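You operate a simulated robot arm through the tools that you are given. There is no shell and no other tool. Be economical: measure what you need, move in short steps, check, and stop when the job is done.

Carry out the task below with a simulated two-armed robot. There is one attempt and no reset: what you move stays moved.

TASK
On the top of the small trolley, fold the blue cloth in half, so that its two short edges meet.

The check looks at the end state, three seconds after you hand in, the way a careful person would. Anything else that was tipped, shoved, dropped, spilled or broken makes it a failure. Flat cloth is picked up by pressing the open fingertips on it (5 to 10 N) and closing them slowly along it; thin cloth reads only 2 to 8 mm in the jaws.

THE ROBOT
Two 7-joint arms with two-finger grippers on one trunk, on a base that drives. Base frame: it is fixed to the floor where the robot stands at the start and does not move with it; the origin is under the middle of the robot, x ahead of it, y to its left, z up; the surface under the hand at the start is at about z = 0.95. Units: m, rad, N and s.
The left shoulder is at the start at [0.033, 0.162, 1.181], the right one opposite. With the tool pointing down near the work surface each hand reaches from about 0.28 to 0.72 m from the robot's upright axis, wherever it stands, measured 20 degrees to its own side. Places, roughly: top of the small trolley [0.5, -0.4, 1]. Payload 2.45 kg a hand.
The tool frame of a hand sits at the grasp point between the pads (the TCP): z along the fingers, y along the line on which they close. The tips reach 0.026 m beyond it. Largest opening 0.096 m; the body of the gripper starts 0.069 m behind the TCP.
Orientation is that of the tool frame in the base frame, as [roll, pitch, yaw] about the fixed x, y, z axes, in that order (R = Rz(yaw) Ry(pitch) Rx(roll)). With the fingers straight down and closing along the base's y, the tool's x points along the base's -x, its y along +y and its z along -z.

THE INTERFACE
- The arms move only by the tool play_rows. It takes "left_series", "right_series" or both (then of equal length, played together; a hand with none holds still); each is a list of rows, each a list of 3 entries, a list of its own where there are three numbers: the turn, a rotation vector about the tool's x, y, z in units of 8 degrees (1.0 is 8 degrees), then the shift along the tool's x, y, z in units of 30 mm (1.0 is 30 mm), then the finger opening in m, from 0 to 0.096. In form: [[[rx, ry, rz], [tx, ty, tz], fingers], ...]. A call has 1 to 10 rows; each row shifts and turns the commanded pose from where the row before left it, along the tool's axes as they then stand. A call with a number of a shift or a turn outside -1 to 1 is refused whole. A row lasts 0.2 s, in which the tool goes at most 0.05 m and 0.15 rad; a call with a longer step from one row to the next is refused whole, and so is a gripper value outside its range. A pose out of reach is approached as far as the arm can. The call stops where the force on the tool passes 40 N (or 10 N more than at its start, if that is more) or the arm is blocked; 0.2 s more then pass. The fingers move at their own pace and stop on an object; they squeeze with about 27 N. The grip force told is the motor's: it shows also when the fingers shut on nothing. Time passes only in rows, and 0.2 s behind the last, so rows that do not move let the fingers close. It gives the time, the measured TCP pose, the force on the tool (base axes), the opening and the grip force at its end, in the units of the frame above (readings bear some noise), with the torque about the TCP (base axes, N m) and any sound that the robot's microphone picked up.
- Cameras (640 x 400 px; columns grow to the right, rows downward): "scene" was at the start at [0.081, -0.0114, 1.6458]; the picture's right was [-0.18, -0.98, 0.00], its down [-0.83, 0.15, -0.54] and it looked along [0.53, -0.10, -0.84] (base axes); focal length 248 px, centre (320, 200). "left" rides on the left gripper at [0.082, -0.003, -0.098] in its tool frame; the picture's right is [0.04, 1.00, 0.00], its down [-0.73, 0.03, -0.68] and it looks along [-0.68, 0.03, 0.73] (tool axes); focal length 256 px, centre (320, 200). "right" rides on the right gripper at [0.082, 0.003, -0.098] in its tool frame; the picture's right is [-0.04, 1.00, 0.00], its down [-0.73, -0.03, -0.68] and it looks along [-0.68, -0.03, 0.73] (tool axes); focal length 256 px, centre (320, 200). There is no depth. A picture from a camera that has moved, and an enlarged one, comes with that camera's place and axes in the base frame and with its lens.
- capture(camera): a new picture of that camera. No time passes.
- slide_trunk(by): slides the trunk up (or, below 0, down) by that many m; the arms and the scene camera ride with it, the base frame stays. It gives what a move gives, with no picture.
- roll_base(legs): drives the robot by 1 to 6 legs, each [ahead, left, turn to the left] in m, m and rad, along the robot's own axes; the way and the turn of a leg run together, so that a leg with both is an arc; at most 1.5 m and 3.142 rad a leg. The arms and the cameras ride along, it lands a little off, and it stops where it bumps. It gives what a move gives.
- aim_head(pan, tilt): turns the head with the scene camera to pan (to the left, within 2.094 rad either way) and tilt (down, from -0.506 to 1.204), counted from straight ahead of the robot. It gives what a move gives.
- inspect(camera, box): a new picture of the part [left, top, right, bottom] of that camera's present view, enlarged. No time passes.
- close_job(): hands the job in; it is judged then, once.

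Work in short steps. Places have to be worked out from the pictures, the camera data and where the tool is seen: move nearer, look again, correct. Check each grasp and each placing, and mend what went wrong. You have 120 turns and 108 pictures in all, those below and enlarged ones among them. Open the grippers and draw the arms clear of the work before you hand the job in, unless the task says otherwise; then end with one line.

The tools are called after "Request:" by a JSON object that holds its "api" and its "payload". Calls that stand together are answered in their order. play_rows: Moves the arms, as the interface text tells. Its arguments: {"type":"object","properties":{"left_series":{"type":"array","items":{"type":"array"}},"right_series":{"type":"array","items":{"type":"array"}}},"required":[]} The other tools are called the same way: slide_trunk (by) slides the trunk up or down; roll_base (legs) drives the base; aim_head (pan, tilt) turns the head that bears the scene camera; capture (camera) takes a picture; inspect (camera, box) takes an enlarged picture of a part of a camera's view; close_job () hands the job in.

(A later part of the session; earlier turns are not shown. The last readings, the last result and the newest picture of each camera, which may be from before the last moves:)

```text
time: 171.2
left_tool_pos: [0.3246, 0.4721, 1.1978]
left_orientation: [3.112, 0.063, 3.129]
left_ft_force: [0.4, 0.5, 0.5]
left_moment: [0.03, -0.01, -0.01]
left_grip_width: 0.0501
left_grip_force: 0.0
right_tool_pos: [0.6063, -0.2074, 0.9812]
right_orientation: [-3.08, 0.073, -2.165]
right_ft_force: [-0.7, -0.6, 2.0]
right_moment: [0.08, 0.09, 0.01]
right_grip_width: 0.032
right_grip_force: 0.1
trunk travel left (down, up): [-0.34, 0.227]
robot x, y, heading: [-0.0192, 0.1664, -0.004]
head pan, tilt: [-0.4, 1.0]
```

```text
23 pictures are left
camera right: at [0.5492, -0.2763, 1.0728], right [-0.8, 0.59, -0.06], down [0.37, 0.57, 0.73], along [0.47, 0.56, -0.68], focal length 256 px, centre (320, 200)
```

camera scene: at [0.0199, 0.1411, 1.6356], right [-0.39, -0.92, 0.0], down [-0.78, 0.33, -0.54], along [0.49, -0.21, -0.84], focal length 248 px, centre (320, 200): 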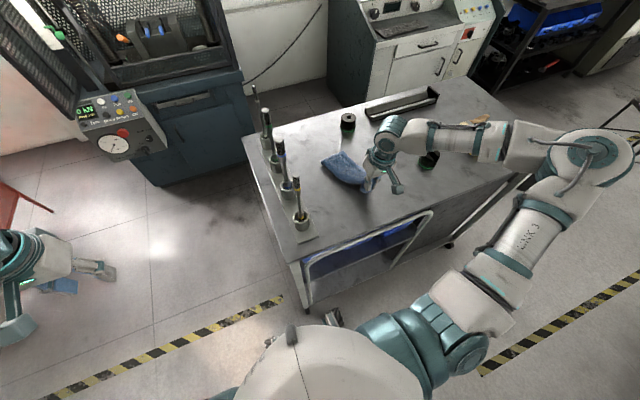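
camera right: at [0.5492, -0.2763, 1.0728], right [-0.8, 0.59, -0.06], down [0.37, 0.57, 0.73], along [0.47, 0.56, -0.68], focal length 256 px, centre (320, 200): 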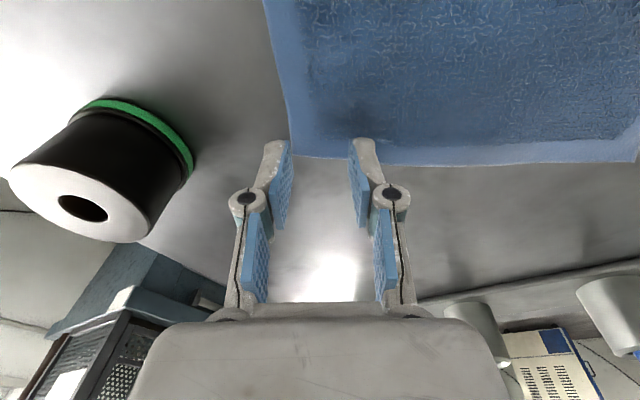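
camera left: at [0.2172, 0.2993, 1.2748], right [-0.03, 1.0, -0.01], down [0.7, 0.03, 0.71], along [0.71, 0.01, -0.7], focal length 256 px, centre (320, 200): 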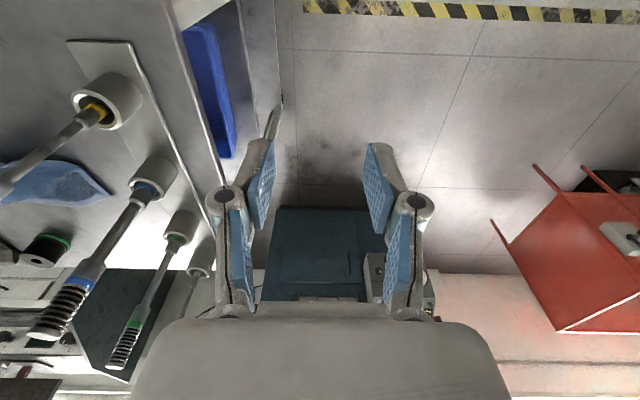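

Far finger sits just off the corner; shift 8 mm toward the near side, press and close slowly.

Request:
{"api": "play_rows", "payload": {"right_series": [[[0, 0, 0], [0, 0.12, -0.12], 0.032], [[0, 0, 0], [0, 0.14, 0], 0.032], [[0, 0, 0], [0, 0, 0.12], 0.032], [[0, 0, 0], [0, 0, 0.06], 0.032], [[0, 0, 0], [0, 0, 0.05], 0.032], [[0, 0, 0], [0, 0, 0], 0.032]]}}

```text
time: 172.6
left_tool_pos: [0.3258, 0.473, 1.1969]
left_orientation: [3.114, 0.063, 3.128]
left_ft_force: [-0.3, 0.4, 0.4]
left_moment: [0.01, 0.01, 0.01]
left_grip_width: 0.0498
left_grip_force: 0.0
right_tool_pos: [0.5996, -0.2025, 0.9782]
right_orientation: [-3.077, 0.07, -2.163]
right_ft_force: [0.1, 0.2, 7.7]
right_moment: [0.04, 0.13, -0.04]
right_grip_width: 0.0346
right_grip_force: 0.1
trunk travel left (down, up): [-0.34, 0.227]
robot x, y, heading: [-0.0209, 0.1659, -0.003]
head pan, tilt: [-0.4, 1.0]
```

Request:
{"api": "play_rows", "payload": {"right_series": [[[0, 0, 0], [0, 0, 0.02], 0.028], [[0, 0, 0], [0, 0, 0], 0.024], [[0, 0, 0], [0, 0, 0], 0.02], [[0, 0, 0], [0, 0, 0], 0.016], [[0, 0, 0], [0, 0, 0], 0.012], [[0, 0, 0], [0, 0, 0], 0.008], [[0, 0, 0], [0, 0, 0], 0.004], [[0, 0, 0], [0, 0, 0], 0], [[0, 0, 0], [0, 0, 0], 0], [[0, 0, 0], [0, 0, -0.3], 0]]}}

Request:
{"api": "capture", "payload": {"camera": "right"}}

```text
time: 174.8
left_tool_pos: [0.3276, 0.4742, 1.1975]
left_orientation: [3.112, 0.062, 3.13]
left_ft_force: [-0.8, 0.5, 0.3]
left_moment: [0.01, -0.01, 0.05]
left_grip_width: 0.0497
left_grip_force: 0.0
right_tool_pos: [0.5979, -0.2039, 0.9807]
right_orientation: [-3.086, 0.067, -2.166]
right_ft_force: [-0.7, 0.1, 0.3]
right_moment: [0.04, 0.01, -0.01]
right_grip_width: 0.0038
right_grip_force: 27.1
trunk travel left (down, up): [-0.34, 0.227]
robot x, y, heading: [-0.0199, 0.1701, -0.007]
head pan, tilt: [-0.4, 1.0]
```

```text
22 pictures are left
camera right: at [0.5429, -0.2721, 1.0739], right [-0.8, 0.59, -0.05], down [0.38, 0.57, 0.73], along [0.46, 0.56, -0.69], focal length 256 px, centre (320, 200)
```

right: 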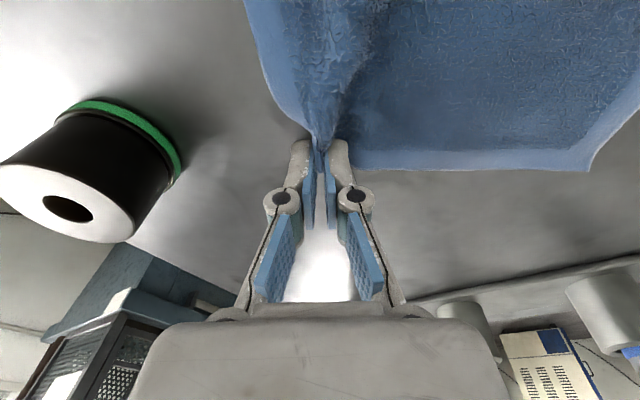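

Corner is well gripped. Carry it in an arc to the far-right corner (≈7.4 units along tool +x).

Request:
{"api": "play_rows", "payload": {"right_series": [[[0, 0, 0], [0.3, 0, -0.7], 0], [[0, 0, 0], [0.6, 0, -0.7], 0], [[0, 0, 0], [0.85, 0, -0.5], 0], [[0, 0, 0], [0.95, 0, -0.2], 0], [[0, 0, 0], [0.98, 0, 0], 0], [[0, 0, 0], [0.98, 0, 0.2], 0], [[0, 0, 0], [0.95, 0, 0.3], 0], [[0, 0, 0], [0.85, 0, 0.5], 0], [[0, 0, 0], [0.6, 0, 0.6], 0], [[0, 0, 0], [0.35, 0, 0.3], 0]]}}

Request:
{"api": "inspect", "payload": {"camera": "scene", "box": [300, 110, 428, 190]}}

```text
time: 177.0
left_tool_pos: [0.3233, 0.4782, 1.1977]
left_orientation: [3.115, 0.065, 3.131]
left_ft_force: [-0.4, 0.0, 0.1]
left_moment: [-0.03, 0.02, 0.01]
left_grip_width: 0.0497
left_grip_force: 0.1
right_tool_pos: [0.4765, -0.3832, 0.9821]
right_orientation: [-3.067, 0.071, -2.162]
right_ft_force: [5.4, -3.4, 29.5]
right_moment: [-0.06, 0.03, 0.01]
right_grip_width: 0.0037
right_grip_force: 26.7
trunk travel left (down, up): [-0.34, 0.227]
robot x, y, heading: [-0.019, 0.1726, -0.004]
head pan, tilt: [-0.4, 1.0]
```

```text
5.00 times, centred on (364, 150) of scene
camera zoom: at [0.0558, 0.1491, 1.6366], right [-0.39, -0.92, 0.0], down [-0.77, 0.33, -0.54], along [0.5, -0.22, -0.84], focal length 1239 px, centre (100, 450)
```

zoom: 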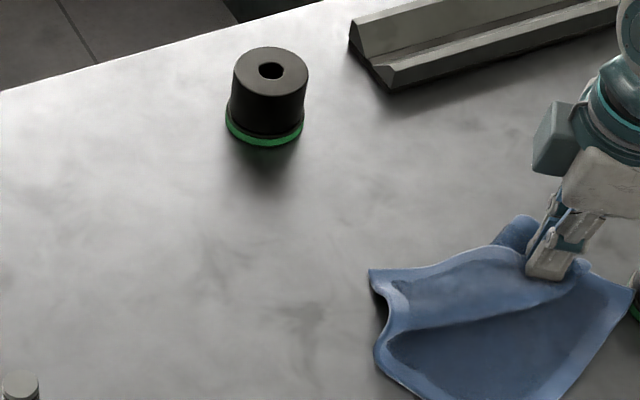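

Pressing a bit hard (29 N): ease up, release, rise and view.

Request:
{"api": "play_rows", "payload": {"right_series": [[[0, 0, 0], [0, 0, -0.1], 0], [[0, 0, 0], [0, 0, -0.05], 0.012], [[0, 0, 0], [0, 0, 0], 0.025], [[0, 0, 0], [0, 0, 0], 0.03], [[0, 0, 0], [0, 0, -0.5], 0.03], [[0, 0, 0], [0, 0, -0.9], 0.03], [[0, 0, 0], [0, 0, -0.9], 0.03], [[0, 0, 0], [0, -0.3, -0.9], 0.03], [[0, 0, 0], [0.2, -0.6, -0.8], 0.03], [[0, 0, 0], [0.2, -0.4, 0], 0.03]]}}

Request:
{"api": "inspect", "payload": {"camera": "scene", "box": [330, 130, 458, 210]}}

```text
time: 179.2
left_tool_pos: [0.326, 0.4716, 1.1969]
left_orientation: [3.109, 0.061, 3.129]
left_ft_force: [0.4, 0.3, -0.3]
left_moment: [0.03, 0.0, -0.02]
left_grip_width: 0.0499
left_grip_force: 0.1
right_tool_pos: [0.4891, -0.4248, 1.1009]
right_orientation: [-3.084, 0.071, -2.163]
right_ft_force: [0.2, 0.4, -0.1]
right_moment: [0.03, 0.02, 0.0]
right_grip_width: 0.0303
right_grip_force: 0.1
trunk travel left (down, up): [-0.34, 0.227]
robot x, y, heading: [-0.023, 0.1678, -0.008]
head pan, tilt: [-0.4, 1.0]
```

```text
5.00 times, centred on (394, 170) of scene
camera zoom: at [0.0614, 0.1397, 1.6355], right [-0.39, -0.92, 0.0], down [-0.78, 0.33, -0.54], along [0.49, -0.21, -0.84], focal length 1239 px, centre (-50, 350)
```

zoom: 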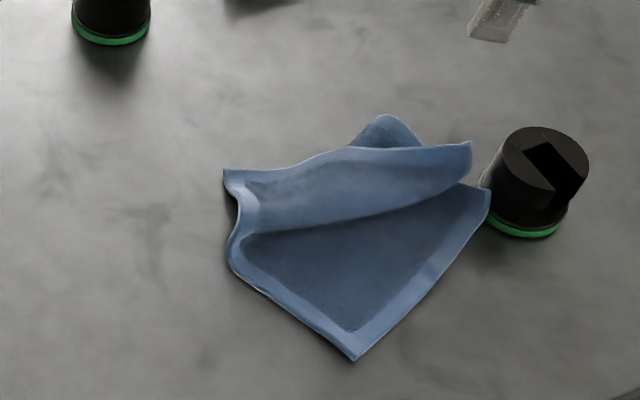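

TL now lies near TR; the near-left corner BL is curled/raised around (0.51,-0.265) and must go to BR (0.351,-0.271). I rotate the hand back to close along y and move above BL.

Request:
{"api": "play_rows", "payload": {"right_series": [[[0, 0, 1], [0, 0, 0], 0.036], [[0, 0, 1], [0, 0, 0], 0.036], [[0, 0, 1], [0, 0, 0], 0.036], [[0, 0, 1], [0, 0, 0], 0.036], [[0, 0, 1], [0, 0, 0], 0.036], [[0, 0, 1], [0, 0, 0], 0.036], [[0, 0, 1], [0, 0.3, 0], 0.036], [[0, 0, 0], [0, 0.7, 0.2], 0.036], [[0, 0, 0], [0, 0.9, 0.3], 0.036], [[0, 0, 0], [0, 0.9, 0.3], 0.036]]}}

Request:
{"api": "play_rows", "payload": {"right_series": [[[0, 0, 0], [0, 0.8, 0.2], 0.036], [[0, 0, 0], [0, 0.7, 0.2], 0.036], [[0, 0, 0], [0, 0.4, 0], 0.036], [[0, 0, 0], [0, 0.2, 0], 0.036], [[0, 0, 0], [0, 0, 0], 0.036]]}}

Request:
{"api": "capture", "payload": {"camera": "right"}}

```text
time: 181.4
left_tool_pos: [0.3264, 0.4724, 1.1987]
left_orientation: [3.112, 0.064, 3.129]
left_ft_force: [0.5, -0.4, -0.4]
left_moment: [-0.02, 0.03, -0.04]
left_grip_width: 0.0498
left_grip_force: 0.0
right_tool_pos: [0.4894, -0.3384, 1.0784]
right_orientation: [3.119, 0.09, 3.137]
right_ft_force: [-0.1, 0.2, 0.7]
right_moment: [-0.01, -0.03, -0.05]
right_grip_width: 0.0359
right_grip_force: 0.0
trunk travel left (down, up): [-0.34, 0.227]
robot x, y, heading: [-0.0167, 0.1661, -0.008]
head pan, tilt: [-0.4, 1.0]
```

```text
time: 182.6
left_tool_pos: [0.3251, 0.4717, 1.1969]
left_orientation: [3.111, 0.063, 3.129]
left_ft_force: [-0.1, 0.2, 0.0]
left_moment: [0.0, 0.03, -0.01]
left_grip_width: 0.0505
left_grip_force: 0.1
right_tool_pos: [0.4905, -0.2748, 1.0695]
right_orientation: [3.115, 0.089, 3.14]
right_ft_force: [0.5, -0.6, -0.3]
right_moment: [0.0, 0.0, -0.01]
right_grip_width: 0.0359
right_grip_force: 0.1
trunk travel left (down, up): [-0.34, 0.227]
robot x, y, heading: [-0.017, 0.1678, -0.009]
head pan, tilt: [-0.4, 1.0]
```

```text
19 pictures are left
camera right: at [0.401, -0.2747, 1.1593], right [0.04, 1.0, 0.03], down [0.67, -0.05, 0.74], along [0.74, -0.01, -0.67], focal length 256 px, centre (320, 200)
```

right: 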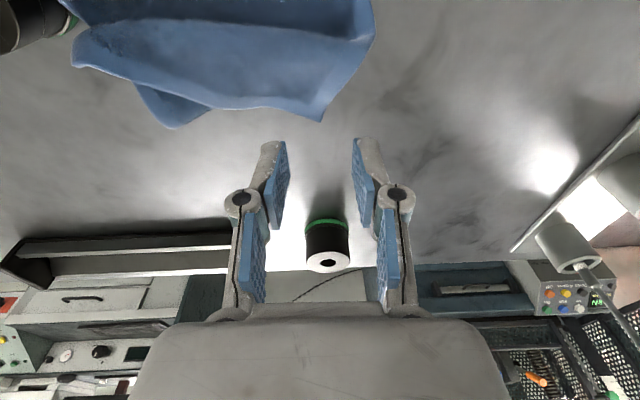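

BL tip is at ≈(0.517,-0.275) with the short edge running toward -y at x≈0.514. Align the pads on that edge 2 cm from the corner, and descend.

Request:
{"api": "play_rows", "payload": {"right_series": [[[0, 0, 0], [-0.15, -0.2, 0.3], 0.034], [[0, 0, 0], [-0.2, -0.25, 0.5], 0.034], [[0, 0, 0], [-0.2, -0.28, 0.5], 0.034], [[0, 0, 0], [0, 0, 0.5], 0.034], [[0, 0, 0], [0, 0, 0.5], 0.034], [[0, 0, 0], [0, 0, 0.35], 0.034], [[0, 0, 0], [0, 0, 0.2], 0.034], [[0, 0, 0], [0, 0, 0], 0.034]]}}

Request:
{"api": "capture", "payload": {"camera": "right"}}

```text
time: 184.4
left_tool_pos: [0.326, 0.4712, 1.1964]
left_orientation: [3.113, 0.062, 3.13]
left_ft_force: [-0.5, -0.3, 0.1]
left_moment: [-0.01, 0.01, 0.01]
left_grip_width: 0.0499
left_grip_force: 0.0
right_tool_pos: [0.5145, -0.2936, 0.9831]
right_orientation: [3.115, 0.09, 3.14]
right_ft_force: [-1.3, -0.2, -0.5]
right_moment: [0.0, -0.01, 0.02]
right_grip_width: 0.0342
right_grip_force: 0.2
trunk travel left (down, up): [-0.34, 0.227]
robot x, y, heading: [-0.0194, 0.1691, -0.008]
head pan, tilt: [-0.4, 1.0]
```

```text
18 pictures are left
camera right: at [0.425, -0.295, 1.0746], right [0.04, 1.0, 0.03], down [0.67, -0.05, 0.74], along [0.74, -0.01, -0.67], focal length 256 px, centre (320, 200)
```

right: 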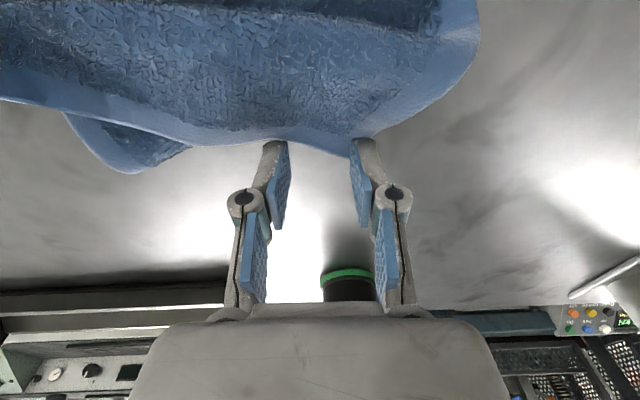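

Corner sits by the right finger; shift 7 mm toward -y and 5 mm back for overlap, then press.

Request:
{"api": "play_rows", "payload": {"right_series": [[[0, 0, 0], [0.08, -0.12, 0], 0.036], [[0, 0, 0], [0.09, -0.13, 0.05], 0.036], [[0, 0, 0], [0, 0, 0.08], 0.036], [[0, 0, 0], [0, 0, 0.06], 0.036], [[0, 0, 0], [0, 0, 0.04], 0.036], [[0, 0, 0], [0, 0, 0], 0.036]]}}

```text
time: 185.8
left_tool_pos: [0.3256, 0.473, 1.1978]
left_orientation: [3.111, 0.063, 3.129]
left_ft_force: [-0.2, 0.2, -0.2]
left_moment: [0.0, 0.02, 0.03]
left_grip_width: 0.0499
left_grip_force: 0.0
right_tool_pos: [0.5113, -0.3009, 0.9786]
right_orientation: [3.118, 0.089, 3.141]
right_ft_force: [0.2, -2.1, 16.9]
right_moment: [-0.19, 0.17, 0.04]
right_grip_width: 0.0363
right_grip_force: 5.9
trunk travel left (down, up): [-0.34, 0.227]
robot x, y, heading: [-0.0178, 0.1695, -0.005]
head pan, tilt: [-0.4, 1.0]
```

Ease slightly and close slowly, then lift a little.

Request:
{"api": "play_rows", "payload": {"right_series": [[[0, 0, 0], [0, 0, -0.05], 0.032], [[0, 0, 0], [0, 0, 0], 0.027], [[0, 0, 0], [0, 0, 0], 0.022], [[0, 0, 0], [0, 0, 0], 0.017], [[0, 0, 0], [0, 0, 0], 0.012], [[0, 0, 0], [0, 0, 0], 0.007], [[0, 0, 0], [0, 0, 0], 0.003], [[0, 0, 0], [0, 0, 0], 0], [[0, 0, 0], [0, 0, 0], 0], [[0, 0, 0], [0, 0, -0.5], 0]]}}

Request:
{"api": "capture", "payload": {"camera": "right"}}

```text
time: 188.0
left_tool_pos: [0.3258, 0.4721, 1.1977]
left_orientation: [3.11, 0.062, 3.129]
left_ft_force: [0.8, 0.2, 0.2]
left_moment: [0.01, 0.01, 0.02]
left_grip_width: 0.0501
left_grip_force: 0.0
right_tool_pos: [0.5086, -0.3028, 0.9916]
right_orientation: [3.117, 0.088, 3.141]
right_ft_force: [-0.3, -0.2, -0.5]
right_moment: [-0.08, -0.02, 0.0]
right_grip_width: 0.004
right_grip_force: 26.8
trunk travel left (down, up): [-0.34, 0.227]
robot x, y, heading: [-0.0167, 0.1701, -0.004]
head pan, tilt: [-0.4, 1.0]
```

```text
17 pictures are left
camera right: at [0.4189, -0.303, 1.0834], right [0.04, 1.0, 0.03], down [0.67, -0.05, 0.74], along [0.74, -0.01, -0.67], focal length 256 px, centre (320, 200)
```

right: 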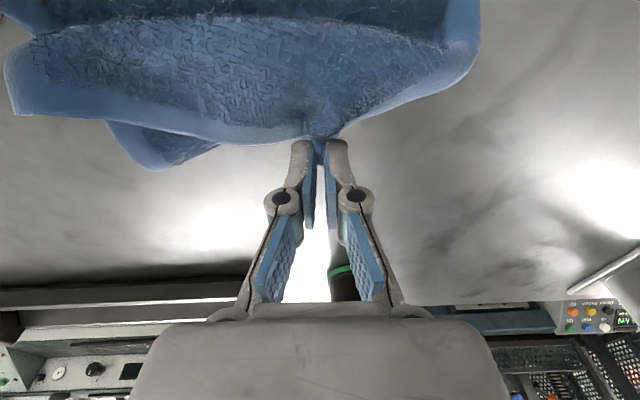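

Corner BL gripped. Carry it in an arc onto BR.

Request:
{"api": "play_rows", "payload": {"right_series": [[[0, 0, 0], [0.25, 0.05, -0.7], 0], [[0, 0, 0], [0.45, 0.06, -0.7], 0], [[0, 0, 0], [0.6, 0.06, -0.4], 0], [[0, 0, 0], [0.65, 0.06, -0.2], 0], [[0, 0, 0], [0.65, 0.06, 0], 0], [[0, 0, 0], [0.65, 0.06, 0.2], 0], [[0, 0, 0], [0.6, 0.06, 0.3], 0], [[0, 0, 0], [0.55, 0.06, 0.4], 0], [[0, 0, 0], [0.45, 0.06, 0.5], 0], [[0, 0, 0], [0.35, 0.05, 0.35], 0]]}}

Request:
{"api": "inspect", "payload": {"camera": "scene", "box": [330, 130, 458, 210]}}

```text
time: 190.2
left_tool_pos: [0.3262, 0.4719, 1.1989]
left_orientation: [3.111, 0.063, 3.131]
left_ft_force: [0.0, -0.1, 0.6]
left_moment: [-0.02, 0.01, 0.02]
left_grip_width: 0.0503
left_grip_force: 0.1
right_tool_pos: [0.354, -0.285, 0.9877]
right_orientation: [3.115, 0.09, 3.138]
right_ft_force: [0.9, -1.4, 1.5]
right_moment: [-0.04, 0.01, 0.01]
right_grip_width: 0.0043
right_grip_force: 28.6
trunk travel left (down, up): [-0.34, 0.227]
robot x, y, heading: [-0.0178, 0.1685, 0.002]
head pan, tilt: [-0.4, 1.0]
```

```text
5.00 times, centred on (394, 170) of scene
camera zoom: at [0.0592, 0.1399, 1.6357], right [-0.39, -0.92, 0.0], down [-0.78, 0.33, -0.54], along [0.49, -0.21, -0.84], focal length 1239 px, centre (-50, 350)
```

zoom: 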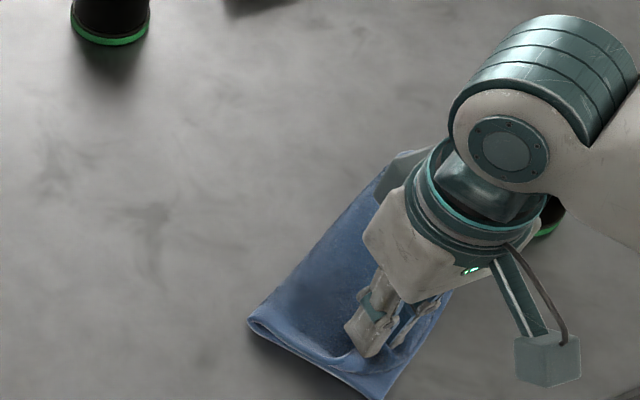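

That looks like a proper half fold. Lower a touch, release gently, rise straight up and view.

Request:
{"api": "play_rows", "payload": {"right_series": [[[0, 0, 0], [0.05, 0, 0.12], 0], [[0, 0, 0], [0, 0, 0], 0.01], [[0, 0, 0], [0, 0, 0], 0.022], [[0, 0, 0], [0, 0, -0.3], 0.022], [[0, 0, 0], [0, 0, -0.7], 0.022], [[0, 0, 0], [0, 0, -0.9], 0.022], [[0, 0, 0], [0.2, 0, -0.9], 0.022], [[0, 0, 0], [0.6, 0, -0.9], 0.022], [[0, 0, 0], [0.9, 0, -0.6], 0.022], [[0, 0, 0], [0.7, 0, 0], 0.022]]}}

Request:
{"api": "inspect", "payload": {"camera": "scene", "box": [350, 140, 446, 200]}}

```text
time: 192.4
left_tool_pos: [0.3257, 0.4727, 1.1973]
left_orientation: [3.111, 0.062, 3.133]
left_ft_force: [0.0, 0.9, 0.0]
left_moment: [-0.01, -0.02, -0.03]
left_grip_width: 0.05
left_grip_force: 0.1
right_tool_pos: [0.2682, -0.2872, 1.1049]
right_orientation: [3.119, 0.09, 3.139]
right_ft_force: [0.0, 0.3, -0.7]
right_moment: [0.01, 0.0, 0.0]
right_grip_width: 0.0221
right_grip_force: 0.1
trunk travel left (down, up): [-0.34, 0.227]
robot x, y, heading: [-0.0195, 0.1671, -0.002]
head pan, tilt: [-0.4, 1.0]
```

```text
6.67 times, centred on (398, 170) of scene
camera zoom: at [0.0578, 0.1416, 1.6357], right [-0.39, -0.92, 0.0], down [-0.77, 0.33, -0.54], along [0.5, -0.21, -0.84], focal length 1652 px, centre (-200, 400)
```

zoom: 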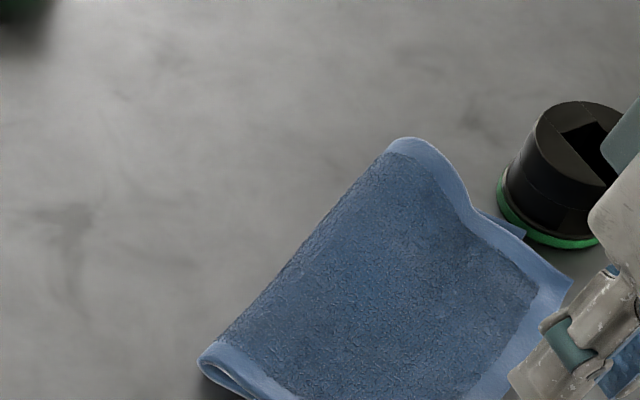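

Very good. Move the hand away to the right/up to see both open-edge corners.

Request:
{"api": "play_rows", "payload": {"right_series": [[[0, 0, 0], [0.3, -0.3, -0.9], 0.022], [[0, 0, 0], [0.3, -0.5, -0.9], 0.022], [[0, 0, 0], [0.2, -0.7, -0.7], 0.022], [[0, 0, 0], [0, -0.8, 0], 0.022], [[0, 0, 0], [0, -0.8, 0], 0.022], [[0, 0, 0], [0, -0.8, 0], 0.022], [[0, 0, 0], [0, -0.7, 0], 0.022], [[0, 0, 0], [0, -0.5, 0], 0.022], [[0, 0, 0], [0, -0.3, 0], 0.022]]}}

Request:
{"api": "inspect", "payload": {"camera": "scene", "box": [366, 150, 462, 210]}}

```text
time: 194.4
left_tool_pos: [0.3255, 0.4702, 1.1977]
left_orientation: [3.111, 0.064, 3.131]
left_ft_force: [-0.6, 0.4, -0.1]
left_moment: [0.0, -0.01, 0.0]
left_grip_width: 0.05
left_grip_force: 0.0
right_tool_pos: [0.2374, -0.4527, 1.1726]
right_orientation: [3.115, 0.088, 3.138]
right_ft_force: [0.8, 0.2, -0.2]
right_moment: [-0.03, 0.02, -0.01]
right_grip_width: 0.0222
right_grip_force: 0.0
trunk travel left (down, up): [-0.34, 0.227]
robot x, y, heading: [-0.0196, 0.1684, -0.008]
head pan, tilt: [-0.4, 1.0]
```

```text
6.67 times, centred on (414, 180) of scene
camera zoom: at [0.0587, 0.1392, 1.6357], right [-0.39, -0.92, 0.0], down [-0.77, 0.33, -0.54], along [0.49, -0.21, -0.84], focal length 1652 px, centre (-307, 333)
```

zoom: 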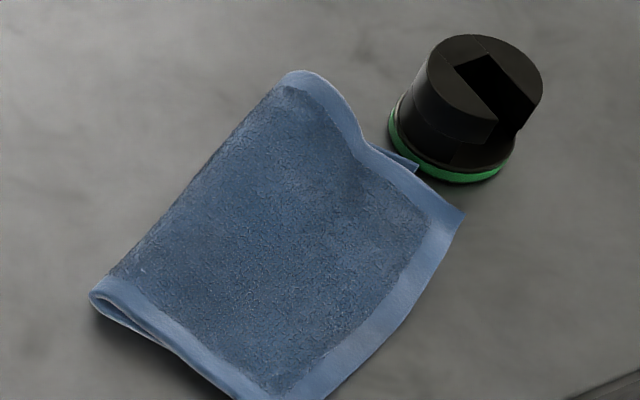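

Check the near corner too (lower crop), and a close-up of the far corner.

Request:
{"api": "inspect", "payload": {"camera": "scene", "box": [374, 172, 454, 222]}}

Request:
{"api": "capture", "payload": {"camera": "right"}}

```text
8.00 times, centred on (414, 197) of scene
camera zoom: at [0.0587, 0.1392, 1.6357], right [-0.39, -0.92, 0.0], down [-0.77, 0.33, -0.54], along [0.49, -0.21, -0.84], focal length 1983 px, centre (-432, 224)
```

zoom: 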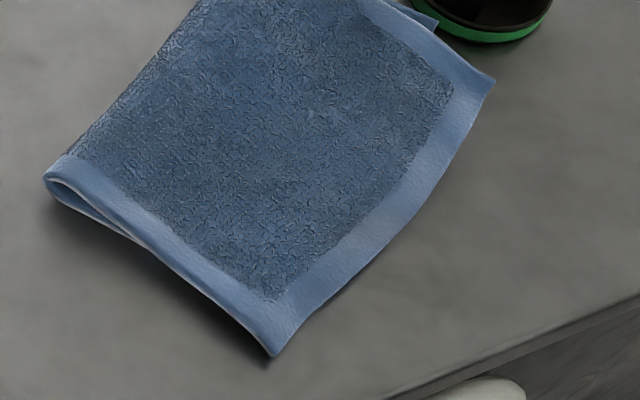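

```text
12 pictures are left
camera right: at [0.1479, -0.4525, 1.2642], right [0.04, 1.0, 0.03], down [0.67, -0.05, 0.74], along [0.74, -0.01, -0.67], focal length 256 px, centre (320, 200)
```

right: 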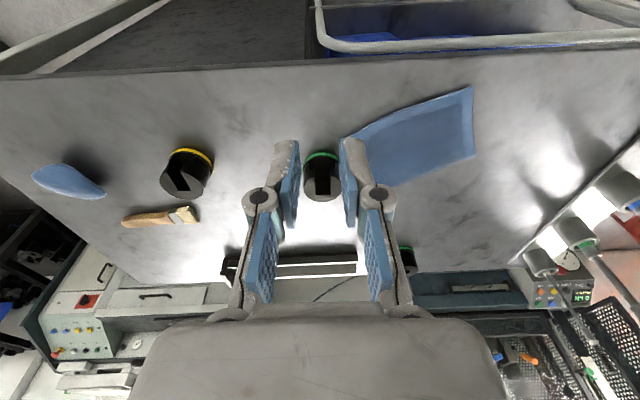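

The near corners coincide, but at the far end the top edge's corner overshoots the bottom one by ~3 cm (toward the robot). I'll pinch only the overhanging top layer on the short edge, ~7 cm from that corner (away from the knob), and shift it ~2.5 cm in +x.

Request:
{"api": "play_rows", "payload": {"right_series": [[[0, 0, -0.8], [0, 0, 0], 0.03], [[0, 0, -0.8], [0, 0, 0], 0.03], [[0, 0, -0.8], [0, 0, 0], 0.03], [[0, 0, -0.7], [0, 0, 0], 0.03], [[0, 0, 0], [-0.5, 0.2, 0.6], 0.03], [[0, 0, 0], [-0.7, 0.25, 0.9], 0.03], [[0, 0, 0], [-0.75, 0.25, 1], 0.03], [[0, 0, 0], [-0.75, 0.25, 1], 0.03], [[0, 0, 0], [-0.6, 0.2, 1], 0.03], [[0, 0, 0], [-0.38, 0.15, 0.7], 0.03]]}}

Request:
{"api": "capture", "payload": {"camera": "right"}}

```text
time: 196.6
left_tool_pos: [0.3256, 0.4718, 1.198]
left_orientation: [3.11, 0.063, 3.129]
left_ft_force: [-0.4, 0.0, 0.2]
left_moment: [0.01, 0.02, -0.02]
left_grip_width: 0.05
left_grip_force: 0.1
right_tool_pos: [0.337, -0.3665, 1.0265]
right_orientation: [-3.128, 0.092, -2.71]
right_ft_force: [-0.5, -0.5, -0.9]
right_moment: [0.02, 0.01, -0.01]
right_grip_width: 0.0299
right_grip_force: 0.1
trunk travel left (down, up): [-0.34, 0.227]
robot x, y, heading: [-0.017, 0.1651, -0.006]
head pan, tilt: [-0.4, 1.0]
```

```text
11 pictures are left
camera right: at [0.2519, -0.4015, 1.1174], right [-0.38, 0.92, -0.01], down [0.61, 0.26, 0.74], along [0.69, 0.28, -0.67], focal length 256 px, centre (320, 200)
```

right: 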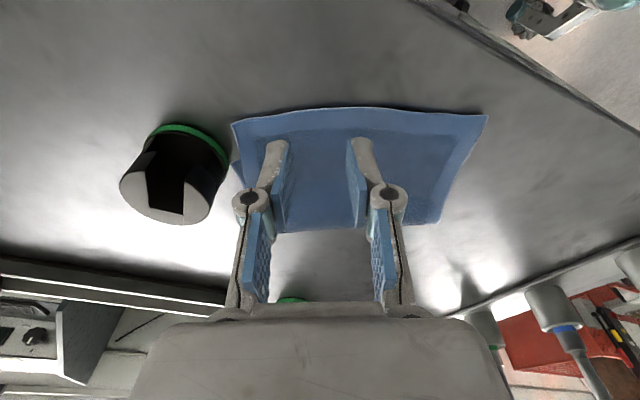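

Clear view: edge at (0.335,-0.368) under the gap. Shift 9 mm outward and descend to contact.

Request:
{"api": "play_rows", "payload": {"right_series": [[[0, 0, 0], [0.15, 0, 0.3], 0.03], [[0, 0, 0], [0.15, 0, 0.45], 0.03], [[0, 0, 0], [0, 0, 0.4], 0.03], [[0, 0, 0], [0, 0, 0.25], 0.03], [[0, 0, 0], [0, 0, 0.1], 0.03], [[0, 0, 0], [0, 0, 0.06], 0.03], [[0, 0, 0], [0, 0, 0], 0.03]]}}

```text
time: 198.2
left_tool_pos: [0.325, 0.4709, 1.1971]
left_orientation: [3.11, 0.063, 3.13]
left_ft_force: [-0.5, 0.5, -0.2]
left_moment: [0.01, 0.01, -0.02]
left_grip_width: 0.0501
left_grip_force: 0.0
right_tool_pos: [0.3316, -0.3693, 0.9809]
right_orientation: [-3.127, 0.093, -2.709]
right_ft_force: [1.5, 0.1, -0.1]
right_moment: [0.01, 0.04, -0.03]
right_grip_width: 0.0298
right_grip_force: 0.1
trunk travel left (down, up): [-0.34, 0.227]
robot x, y, heading: [-0.0198, 0.1681, -0.004]
head pan, tilt: [-0.4, 1.0]
```

Request:
{"api": "play_rows", "payload": {"right_series": [[[0, 0, 0], [0, 0, 0.07], 0.03], [[0, 0, 0], [0, 0, 0.07], 0.03], [[0, 0, 0], [0, 0, 0.03], 0.03], [[0, 0, 0], [0, 0, 0], 0.03]]}}

```text
time: 199.2
left_tool_pos: [0.3252, 0.4746, 1.1976]
left_orientation: [3.115, 0.063, 3.13]
left_ft_force: [0.1, 0.2, 0.3]
left_moment: [0.03, 0.0, 0.0]
left_grip_width: 0.0502
left_grip_force: 0.0
right_tool_pos: [0.3314, -0.3675, 0.9771]
right_orientation: [-3.125, 0.092, -2.708]
right_ft_force: [-0.4, -1.1, 14.7]
right_moment: [0.02, -0.11, -0.03]
right_grip_width: 0.031
right_grip_force: 6.2
trunk travel left (down, up): [-0.34, 0.227]
robot x, y, heading: [-0.0162, 0.1678, -0.006]
head pan, tilt: [-0.4, 1.0]
```

Contact 15 N; close slowly, lift ~1.5 cm, move +3 cm in x, and lower.

Request:
{"api": "play_rows", "payload": {"right_series": [[[0, 0, 0], [0, 0, -0.04], 0.026], [[0, 0, 0], [0, 0, 0], 0.021], [[0, 0, 0], [0, 0, 0], 0.016], [[0, 0, 0], [0, 0, 0], 0.011], [[0, 0, 0], [0, 0, 0], 0.006], [[0, 0, 0], [0, 0, 0], 0], [[0, 0, 0], [0, 0, 0], 0], [[0, 0, 0], [0, 0, -0.3], 0], [[0, 0, 0], [0, 0, -0.4], 0], [[0, 0, 0], [0, 0, 0], 0]]}}

Request:
{"api": "play_rows", "payload": {"right_series": [[[0, 0, 0], [-0.2, -0.06, 0], 0], [[0, 0, 0], [-0.26, -0.08, 0], 0], [[0, 0, 0], [-0.26, -0.08, 0], 0], [[0, 0, 0], [-0.24, -0.08, 0.1], 0], [[0, 0, 0], [0, 0, 0.2], 0], [[0, 0, 0], [0, 0, 0.15], 0], [[0, 0, 0], [0, 0, 0], 0]]}}

Request:
{"api": "capture", "payload": {"camera": "right"}}

```text
time: 201.4
left_tool_pos: [0.3253, 0.4703, 1.1977]
left_orientation: [3.11, 0.062, 3.128]
left_ft_force: [0.5, -0.4, -0.1]
left_moment: [0.01, 0.02, 0.01]
left_grip_width: 0.0499
left_grip_force: 0.1
right_tool_pos: [0.33, -0.369, 0.9978]
right_orientation: [-3.128, 0.09, -2.708]
right_ft_force: [0.8, -0.7, 0.4]
right_moment: [0.03, -0.01, -0.01]
right_grip_width: 0.0034
right_grip_force: 27.2
trunk travel left (down, up): [-0.34, 0.227]
robot x, y, heading: [-0.0191, 0.1688, -0.001]
head pan, tilt: [-0.4, 1.0]
```

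```text
time: 203.0
left_tool_pos: [0.3247, 0.4721, 1.1975]
left_orientation: [3.111, 0.064, 3.129]
left_ft_force: [-0.1, 0.2, 0.1]
left_moment: [-0.01, 0.0, -0.01]
left_grip_width: 0.0498
left_grip_force: 0.1
right_tool_pos: [0.3609, -0.3651, 0.9863]
right_orientation: [-3.129, 0.088, -2.708]
right_ft_force: [0.3, -1.1, 0.7]
right_moment: [0.02, -0.01, -0.05]
right_grip_width: 0.0033
right_grip_force: 27.2
trunk travel left (down, up): [-0.34, 0.227]
robot x, y, heading: [-0.0212, 0.1632, -0.009]
head pan, tilt: [-0.4, 1.0]
```

```text
10 pictures are left
camera right: at [0.2774, -0.3996, 1.0768], right [-0.38, 0.92, -0.01], down [0.62, 0.26, 0.74], along [0.69, 0.28, -0.67], focal length 256 px, centre (320, 200)
```

right: 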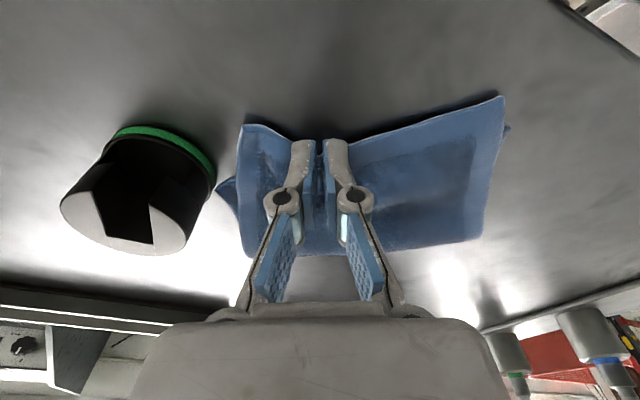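

Need a bit further: the bottom edge runs (0.311,-0.275)→(0.423,-0.417). Lift slightly, move another 2 cm +x, lower and release.

Request:
{"api": "play_rows", "payload": {"right_series": [[[0, 0, 0], [0, 0, -0.2], 0], [[0, 0, 0], [-0.2, -0.07, 0], 0], [[0, 0, 0], [-0.22, -0.08, 0], 0], [[0, 0, 0], [-0.2, -0.07, 0.1], 0], [[0, 0, 0], [0, 0, 0.25], 0], [[0, 0, 0], [0, 0, 0.1], 0.008], [[0, 0, 0], [0, 0, 0], 0.02], [[0, 0, 0], [0, 0, -0.3], 0.02], [[0, 0, 0], [0.1, 0, -0.8], 0.02], [[0, 0, 0], [0.6, 0, -0.9], 0.02]]}}

Request:
{"api": "play_rows", "payload": {"right_series": [[[0, 0, 0], [0.8, 0, -0.7], 0.02], [[0, 0, 0], [0.6, 0, -0.5], 0.02], [[0, 0, 0], [0, 0, 0], 0.02]]}}

Request:
{"api": "capture", "payload": {"camera": "right"}}

```text
time: 205.2
left_tool_pos: [0.3251, 0.4726, 1.1981]
left_orientation: [3.112, 0.066, 3.13]
left_ft_force: [-1.0, 0.4, -0.2]
left_moment: [0.01, -0.02, 0.01]
left_grip_width: 0.0502
left_grip_force: 0.1
right_tool_pos: [0.3557, -0.373, 1.0395]
right_orientation: [-3.129, 0.091, -2.709]
right_ft_force: [-0.6, 0.5, -0.2]
right_moment: [0.03, 0.0, -0.03]
right_grip_width: 0.02
right_grip_force: 0.1
trunk travel left (down, up): [-0.34, 0.227]
robot x, y, heading: [-0.0178, 0.1682, -0.007]
head pan, tilt: [-0.4, 1.0]
```

```text
time: 206.0
left_tool_pos: [0.3274, 0.4726, 1.1962]
left_orientation: [3.111, 0.062, 3.129]
left_ft_force: [0.3, 0.6, 0.3]
left_moment: [0.02, 0.01, 0.02]
left_grip_width: 0.0501
left_grip_force: 0.0
right_tool_pos: [0.3167, -0.3925, 1.0703]
right_orientation: [-3.127, 0.09, -2.709]
right_ft_force: [0.1, -0.4, 0.4]
right_moment: [-0.01, -0.02, -0.02]
right_grip_width: 0.0199
right_grip_force: 0.0
trunk travel left (down, up): [-0.34, 0.227]
robot x, y, heading: [-0.0145, 0.1671, 0.0]
head pan, tilt: [-0.4, 1.0]
```

```text
9 pictures are left
camera right: at [0.2334, -0.4269, 1.1608], right [-0.38, 0.92, -0.01], down [0.62, 0.26, 0.74], along [0.69, 0.28, -0.67], focal length 256 px, centre (320, 200)
```

right: 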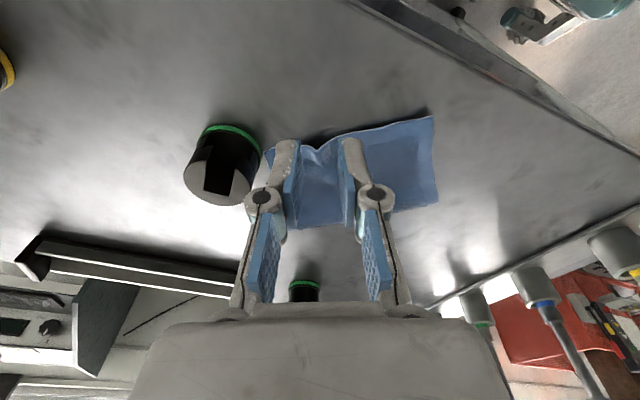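

Released; zoom in on the edges.

Request:
{"api": "inspect", "payload": {"camera": "scene", "box": [370, 155, 466, 215]}}

Request:
{"api": "inspect", "payload": {"camera": "right", "box": [240, 90, 448, 220]}}

```text
6.67 times, centred on (418, 185) of scene
camera zoom: at [0.0608, 0.1401, 1.6355], right [-0.39, -0.92, 0.0], down [-0.78, 0.33, -0.54], along [0.49, -0.21, -0.84], focal length 1652 px, centre (-333, 300)
```

zoom: 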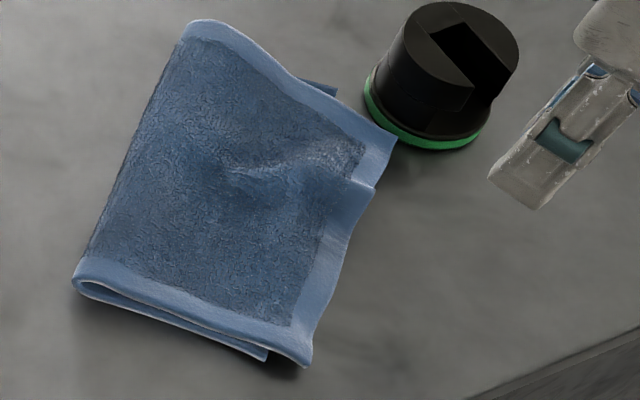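

```text
3.08 times, centred on (344, 155) of right
camera zoom: at [0.2334, -0.4269, 1.1608], right [-0.38, 0.92, -0.01], down [0.62, 0.26, 0.74], along [0.69, 0.28, -0.67], focal length 788 px, centre (246, 338)
```

zoom: 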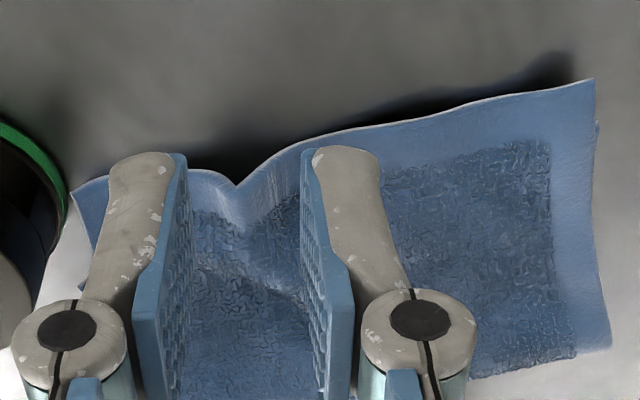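

The near corners are within ~1.8 cm, the far ones ~3.5 cm apart, with the top corner against the knob's base. I'll press closed fingertips on the top layer at ≈(0.39,-0.375) and slide it ~3.5 cm away (+x,+y).

Request:
{"api": "play_rows", "payload": {"right_series": [[[0, 0, 0], [-0.35, -0.08, 0], 0], [[0, 0, 0], [-0.6, -0.12, 0], 0], [[0, 0, 0], [-0.65, -0.12, 0.2], 0], [[0, 0, 0], [-0.5, -0.1, 0.5], 0], [[0, 0, 0], [0, 0, 0.7], 0], [[0, 0, 0], [0, 0, 0.7], 0], [[0, 0, 0], [0, 0, 0.5], 0], [[0, 0, 0], [0, 0, 0.2], 0], [[0, 0, 0], [0, 0, 0], 0]]}}

```text
time: 208.0
left_tool_pos: [0.3261, 0.472, 1.1979]
left_orientation: [3.109, 0.063, 3.13]
left_ft_force: [-0.7, -0.2, 0.1]
left_moment: [-0.02, -0.03, 0.0]
left_grip_width: 0.0499
left_grip_force: 0.0
right_tool_pos: [0.3858, -0.3754, 0.9931]
right_orientation: [-3.128, 0.09, -2.708]
right_ft_force: [0.0, -0.7, 0.5]
right_moment: [0.01, 0.02, 0.02]
right_grip_width: 0.0
right_grip_force: 26.5
trunk travel left (down, up): [-0.34, 0.227]
robot x, y, heading: [-0.0194, 0.1668, -0.001]
head pan, tilt: [-0.4, 1.0]
```

Request:
{"api": "play_rows", "payload": {"right_series": [[[0, 0, 0], [0, 0, 0.2], 0], [[0, 0, 0], [0, 0, 0.1], 0], [[0, 0, 0], [0, 0, 0.06], 0], [[0, 0, 0], [0, 0, 0], 0]]}}

```text
time: 209.0
left_tool_pos: [0.3258, 0.4715, 1.1973]
left_orientation: [3.111, 0.063, 3.133]
left_ft_force: [-0.4, 0.8, 0.6]
left_moment: [0.02, -0.02, -0.02]
left_grip_width: 0.0501
left_grip_force: 0.0
right_tool_pos: [0.3871, -0.3753, 0.9817]
right_orientation: [-3.127, 0.093, -2.71]
right_ft_force: [0.7, -0.5, 0.4]
right_moment: [-0.02, 0.03, -0.02]
right_grip_width: 0.0
right_grip_force: 26.5
trunk travel left (down, up): [-0.34, 0.227]
robot x, y, heading: [-0.0158, 0.1695, -0.007]
head pan, tilt: [-0.4, 1.0]
```

Press ~3.5 mm more and slide, compensating tilt.

Request:
{"api": "play_rows", "payload": {"right_series": [[[0, 0, 0], [0, 0, 0.08], 0], [[0, 0, 0], [0, 0, 0.06], 0], [[0, 0, 0], [-0.15, -0.02, 0.01], 0], [[0, 0, 0], [-0.22, -0.03, 0.02], 0], [[0, 0, 0], [-0.25, -0.03, 0.02], 0], [[0, 0, 0], [-0.25, -0.03, 0.02], 0], [[0, 0, 0], [-0.25, -0.03, 0.02], 0], [[0, 0, 0], [-0.17, -0.02, 0.02], 0], [[0, 0, 0], [0, 0, 0], 0]]}}

Request:
{"api": "inspect", "payload": {"camera": "scene", "box": [370, 155, 466, 215]}}

```text
time: 211.0
left_tool_pos: [0.3264, 0.4734, 1.1974]
left_orientation: [3.112, 0.064, 3.13]
left_ft_force: [-0.2, -0.3, 0.5]
left_moment: [0.04, -0.02, 0.01]
left_grip_width: 0.05
left_grip_force: 0.0
right_tool_pos: [0.4249, -0.363, 0.9786]
right_orientation: [-3.126, 0.092, -2.708]
right_ft_force: [-2.0, -0.1, 6.1]
right_moment: [0.0, 0.05, 0.05]
right_grip_width: 0.0
right_grip_force: 27.2
trunk travel left (down, up): [-0.34, 0.227]
robot x, y, heading: [-0.0183, 0.1685, -0.005]
head pan, tilt: [-0.4, 1.0]
```

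```text
6.67 times, centred on (418, 185) of scene
camera zoom: at [0.059, 0.1409, 1.6357], right [-0.39, -0.92, 0.0], down [-0.78, 0.33, -0.54], along [0.49, -0.21, -0.84], focal length 1652 px, centre (-333, 300)
```

zoom: 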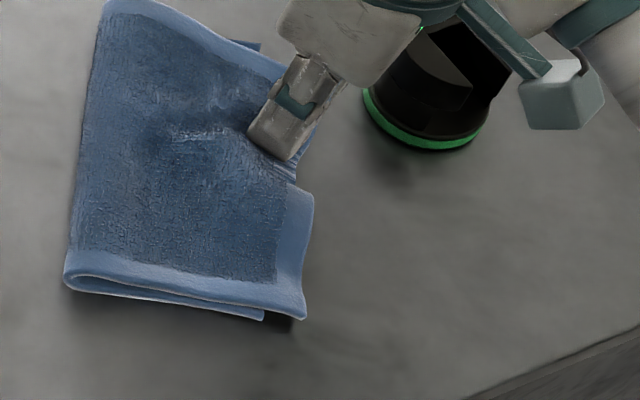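

The whole cloth moved clear of the knob. Lift straight up, retreat right and look.

Request:
{"api": "play_rows", "payload": {"right_series": [[[0, 0, 0], [0, 0, -0.5], 0], [[0, 0, 0], [0, 0, -0.9], 0], [[0, 0, 0], [0, 0, -0.9], 0.01], [[0, 0, 0], [0.3, 0, -0.9], 0.02], [[0, 0, 0], [0.8, 0, -0.9], 0.03], [[0, 0, 0], [0.95, 0, -0.4], 0.03], [[0, 0, 0], [0.95, 0, 0], 0.03], [[0, 0, 0], [0.8, 0, 0], 0.03], [[0, 0, 0], [0.5, 0, 0], 0.03]]}}

Request:
{"api": "inspect", "payload": {"camera": "scene", "box": [366, 148, 462, 208]}}

```text
time: 213.0
left_tool_pos: [0.3255, 0.4715, 1.1981]
left_orientation: [3.11, 0.063, 3.131]
left_ft_force: [0.0, -0.5, 0.5]
left_moment: [0.02, -0.02, 0.02]
left_grip_width: 0.0499
left_grip_force: 0.1
right_tool_pos: [0.2947, -0.4212, 1.1016]
right_orientation: [-3.128, 0.092, -2.709]
right_ft_force: [0.1, -0.3, -0.4]
right_moment: [-0.01, -0.02, -0.03]
right_grip_width: 0.0302
right_grip_force: 0.0
trunk travel left (down, up): [-0.34, 0.227]
robot x, y, heading: [-0.0164, 0.1703, -0.001]
head pan, tilt: [-0.4, 1.0]
```

```text
6.67 times, centred on (414, 178) of scene
camera zoom: at [0.0585, 0.1401, 1.6357], right [-0.39, -0.92, 0.0], down [-0.77, 0.33, -0.54], along [0.5, -0.21, -0.84], focal length 1652 px, centre (-307, 347)
```

zoom: 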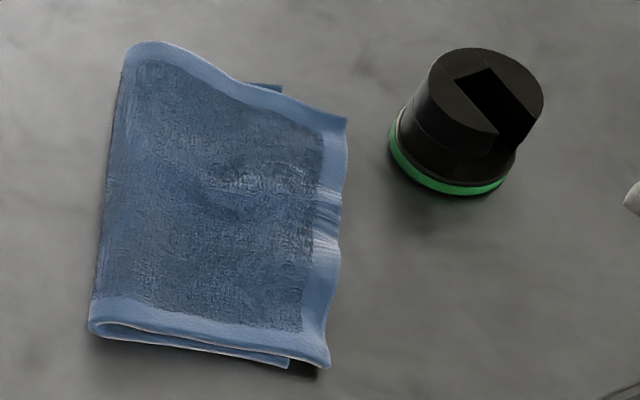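

Cloth is clear of the knob now. Top TL (0.461,-0.411) must go ~(+0.033,+0.018) onto TR, and BL ~(+0.007,+0.018) onto BR. First pinch the top edge near TL (closing along the edge).

Request:
{"api": "play_rows", "payload": {"right_series": [[[0, 0, -0.85], [0, 0, 0], 0.03], [[0, 0, -0.85], [0, 0, 0], 0.03], [[0, 0, -0.85], [0, 0, 0], 0.03], [[0, 0, -0.85], [0, 0, 0], 0.03], [[0, 0, 0], [-0.5, -0.5, 0], 0.03], [[0, 0, 0], [-0.7, -0.65, 0], 0.03], [[0, 0, 0], [-0.75, -0.7, 0.2], 0.03], [[0, 0, 0], [-0.75, -0.7, 0.3], 0.03], [[0, 0, 0], [-0.57, -0.48, 0.5], 0.03], [[0, 0, 0], [0, 0, 0.5], 0.03]]}}

Request:
{"api": "capture", "payload": {"camera": "right"}}

```text
time: 215.2
left_tool_pos: [0.3253, 0.4717, 1.1981]
left_orientation: [3.112, 0.064, 3.129]
left_ft_force: [-0.1, -0.2, -0.7]
left_moment: [-0.02, -0.02, 0.02]
left_grip_width: 0.0498
left_grip_force: 0.1
right_tool_pos: [0.4304, -0.3987, 1.0687]
right_orientation: [-3.085, 0.075, -2.233]
right_ft_force: [-0.2, -0.2, -0.5]
right_moment: [-0.01, -0.03, -0.02]
right_grip_width: 0.03
right_grip_force: 0.0
trunk travel left (down, up): [-0.34, 0.227]
robot x, y, heading: [-0.0171, 0.1645, -0.0]
head pan, tilt: [-0.4, 1.0]
```

```text
4 pictures are left
camera right: at [0.3697, -0.4637, 1.1609], right [-0.76, 0.65, -0.05], down [0.41, 0.54, 0.73], along [0.5, 0.53, -0.68], focal length 256 px, centre (320, 200)
```

right: 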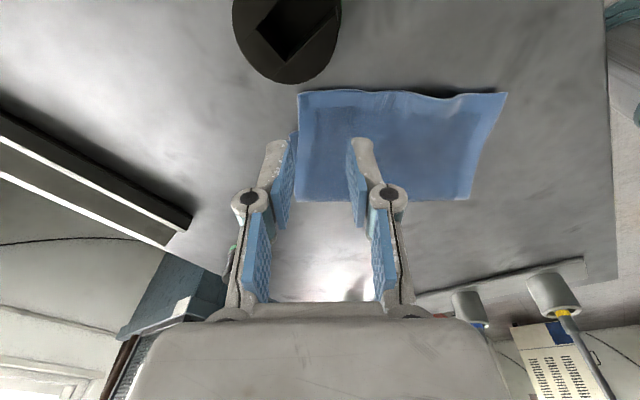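

Alignment is good (pad centre ~3 mm inside the edge, ~2 cm from TL). Descend and press.

Request:
{"api": "play_rows", "payload": {"right_series": [[[0, 0, 0], [0, 0, 0.4], 0.03], [[0, 0, 0], [0, 0, 0.6], 0.03], [[0, 0, 0], [0, 0, 0.6], 0.03], [[0, 0, 0], [0, 0, 0.6], 0.03], [[0, 0, 0], [0, 0, 0.4], 0.03], [[0, 0, 0], [0, 0, 0.2], 0.03], [[0, 0, 0], [0, 0, 0.1], 0.03], [[0, 0, 0], [0, 0, 0.05], 0.03], [[0, 0, 0], [0, 0, 0], 0.03]]}}

```text
time: 217.2
left_tool_pos: [0.3252, 0.4715, 1.1979]
left_orientation: [3.111, 0.062, 3.13]
left_ft_force: [0.2, -0.3, -0.6]
left_moment: [0.0, 0.02, 0.03]
left_grip_width: 0.0501
left_grip_force: 0.0
right_tool_pos: [0.4386, -0.3961, 0.9806]
right_orientation: [-3.085, 0.075, -2.233]
right_ft_force: [0.4, -0.9, 1.1]
right_moment: [0.02, 0.04, 0.02]
right_grip_width: 0.0297
right_grip_force: 0.1
trunk travel left (down, up): [-0.34, 0.227]
robot x, y, heading: [-0.0197, 0.169, -0.004]
head pan, tilt: [-0.4, 1.0]
```

Press and close, then lift slightly.

Request:
{"api": "play_rows", "payload": {"right_series": [[[0, 0, 0], [0, 0, 0.09], 0.03], [[0, 0, 0], [0, 0, 0], 0.026], [[0, 0, 0], [0, 0, 0], 0.021], [[0, 0, 0], [0, 0, 0], 0.016], [[0, 0, 0], [0, 0, 0], 0.011], [[0, 0, 0], [0, 0, 0], 0.006], [[0, 0, 0], [0, 0, 0], 0], [[0, 0, 0], [0, 0, 0], 0], [[0, 0, 0], [0, 0, -0.3], 0], [[0, 0, 0], [0, 0, -0.3], 0]]}}

```text
time: 219.4
left_tool_pos: [0.3252, 0.4711, 1.1974]
left_orientation: [3.109, 0.063, 3.13]
left_ft_force: [-0.3, -0.2, -0.1]
left_moment: [0.01, -0.01, 0.01]
left_grip_width: 0.05
left_grip_force: 0.1
right_tool_pos: [0.4375, -0.3969, 0.9958]
right_orientation: [-3.085, 0.076, -2.232]
right_ft_force: [-0.2, 0.0, 0.3]
right_moment: [-0.02, -0.02, 0.02]
right_grip_width: 0.0041
right_grip_force: 26.8
trunk travel left (down, up): [-0.34, 0.227]
robot x, y, heading: [-0.0155, 0.1683, -0.002]
head pan, tilt: [-0.4, 1.0]
```

Move it (+0.037,+0.025) onto TR, lower, release, rise, and view from the hand camera.

Request:
{"api": "play_rows", "payload": {"right_series": [[[0, 0, 0], [-0.25, -0.08, -0.1], 0], [[0, 0, 0], [-0.4, -0.13, 0], 0], [[0, 0, 0], [-0.4, -0.13, 0], 0], [[0, 0, 0], [-0.37, -0.12, 0.1], 0], [[0, 0, 0], [0, 0, 0.25], 0], [[0, 0, 0], [0, 0, 0.2], 0], [[0, 0, 0], [0, 0, 0], 0.01], [[0, 0, 0], [0, 0, 0], 0.022], [[0, 0, 0], [0, 0, -0.4], 0.022], [[0, 0, 0], [0, 0, -0.8], 0.022]]}}

Request:
{"api": "play_rows", "payload": {"right_series": [[[0, 0, 0], [0.3, 0.3, -0.8], 0.03], [[0, 0, 0], [0.6, 0.6, -0.8], 0.03], [[0, 0, 0], [0.6, 0.6, -0.2], 0.03], [[0, 0, 0], [0.5, 0.6, 0], 0.03], [[0, 0, 0], [0.3, 0.4, 0], 0.03], [[0, 0, 0], [0, 0, 0], 0.03]]}}

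Request:
{"api": "capture", "payload": {"camera": "right"}}

```text
time: 221.6
left_tool_pos: [0.3256, 0.4717, 1.1976]
left_orientation: [3.113, 0.064, 3.131]
left_ft_force: [0.7, 0.7, -0.2]
left_moment: [0.01, 0.0, -0.01]
left_grip_width: 0.05
left_grip_force: 0.0
right_tool_pos: [0.4729, -0.3704, 1.0224]
right_orientation: [-3.086, 0.073, -2.233]
right_ft_force: [-0.5, -0.6, -0.3]
right_moment: [0.02, -0.01, -0.03]
right_grip_width: 0.0219
right_grip_force: 0.0
trunk travel left (down, up): [-0.34, 0.227]
robot x, y, heading: [-0.0166, 0.1696, -0.006]
head pan, tilt: [-0.4, 1.0]
```

```text
time: 223.0
left_tool_pos: [0.3271, 0.471, 1.1958]
left_orientation: [3.111, 0.061, 3.131]
left_ft_force: [-0.3, -1.1, 0.4]
left_moment: [-0.05, 0.01, 0.02]
left_grip_width: 0.0503
left_grip_force: 0.0
right_tool_pos: [0.3669, -0.3805, 1.0662]
right_orientation: [-3.09, 0.076, -2.232]
right_ft_force: [0.1, -0.1, 0.0]
right_moment: [0.0, -0.02, 0.0]
right_grip_width: 0.0302
right_grip_force: 0.0
trunk travel left (down, up): [-0.34, 0.227]
robot x, y, heading: [-0.0167, 0.168, -0.002]
head pan, tilt: [-0.4, 1.0]
```

```text
3 pictures are left
camera right: at [0.3059, -0.4466, 1.1576], right [-0.76, 0.65, -0.05], down [0.41, 0.54, 0.73], along [0.5, 0.54, -0.68], focal length 256 px, centre (320, 200)
```

right: 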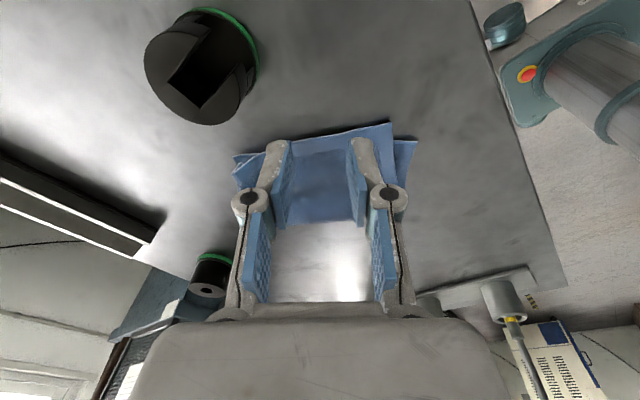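

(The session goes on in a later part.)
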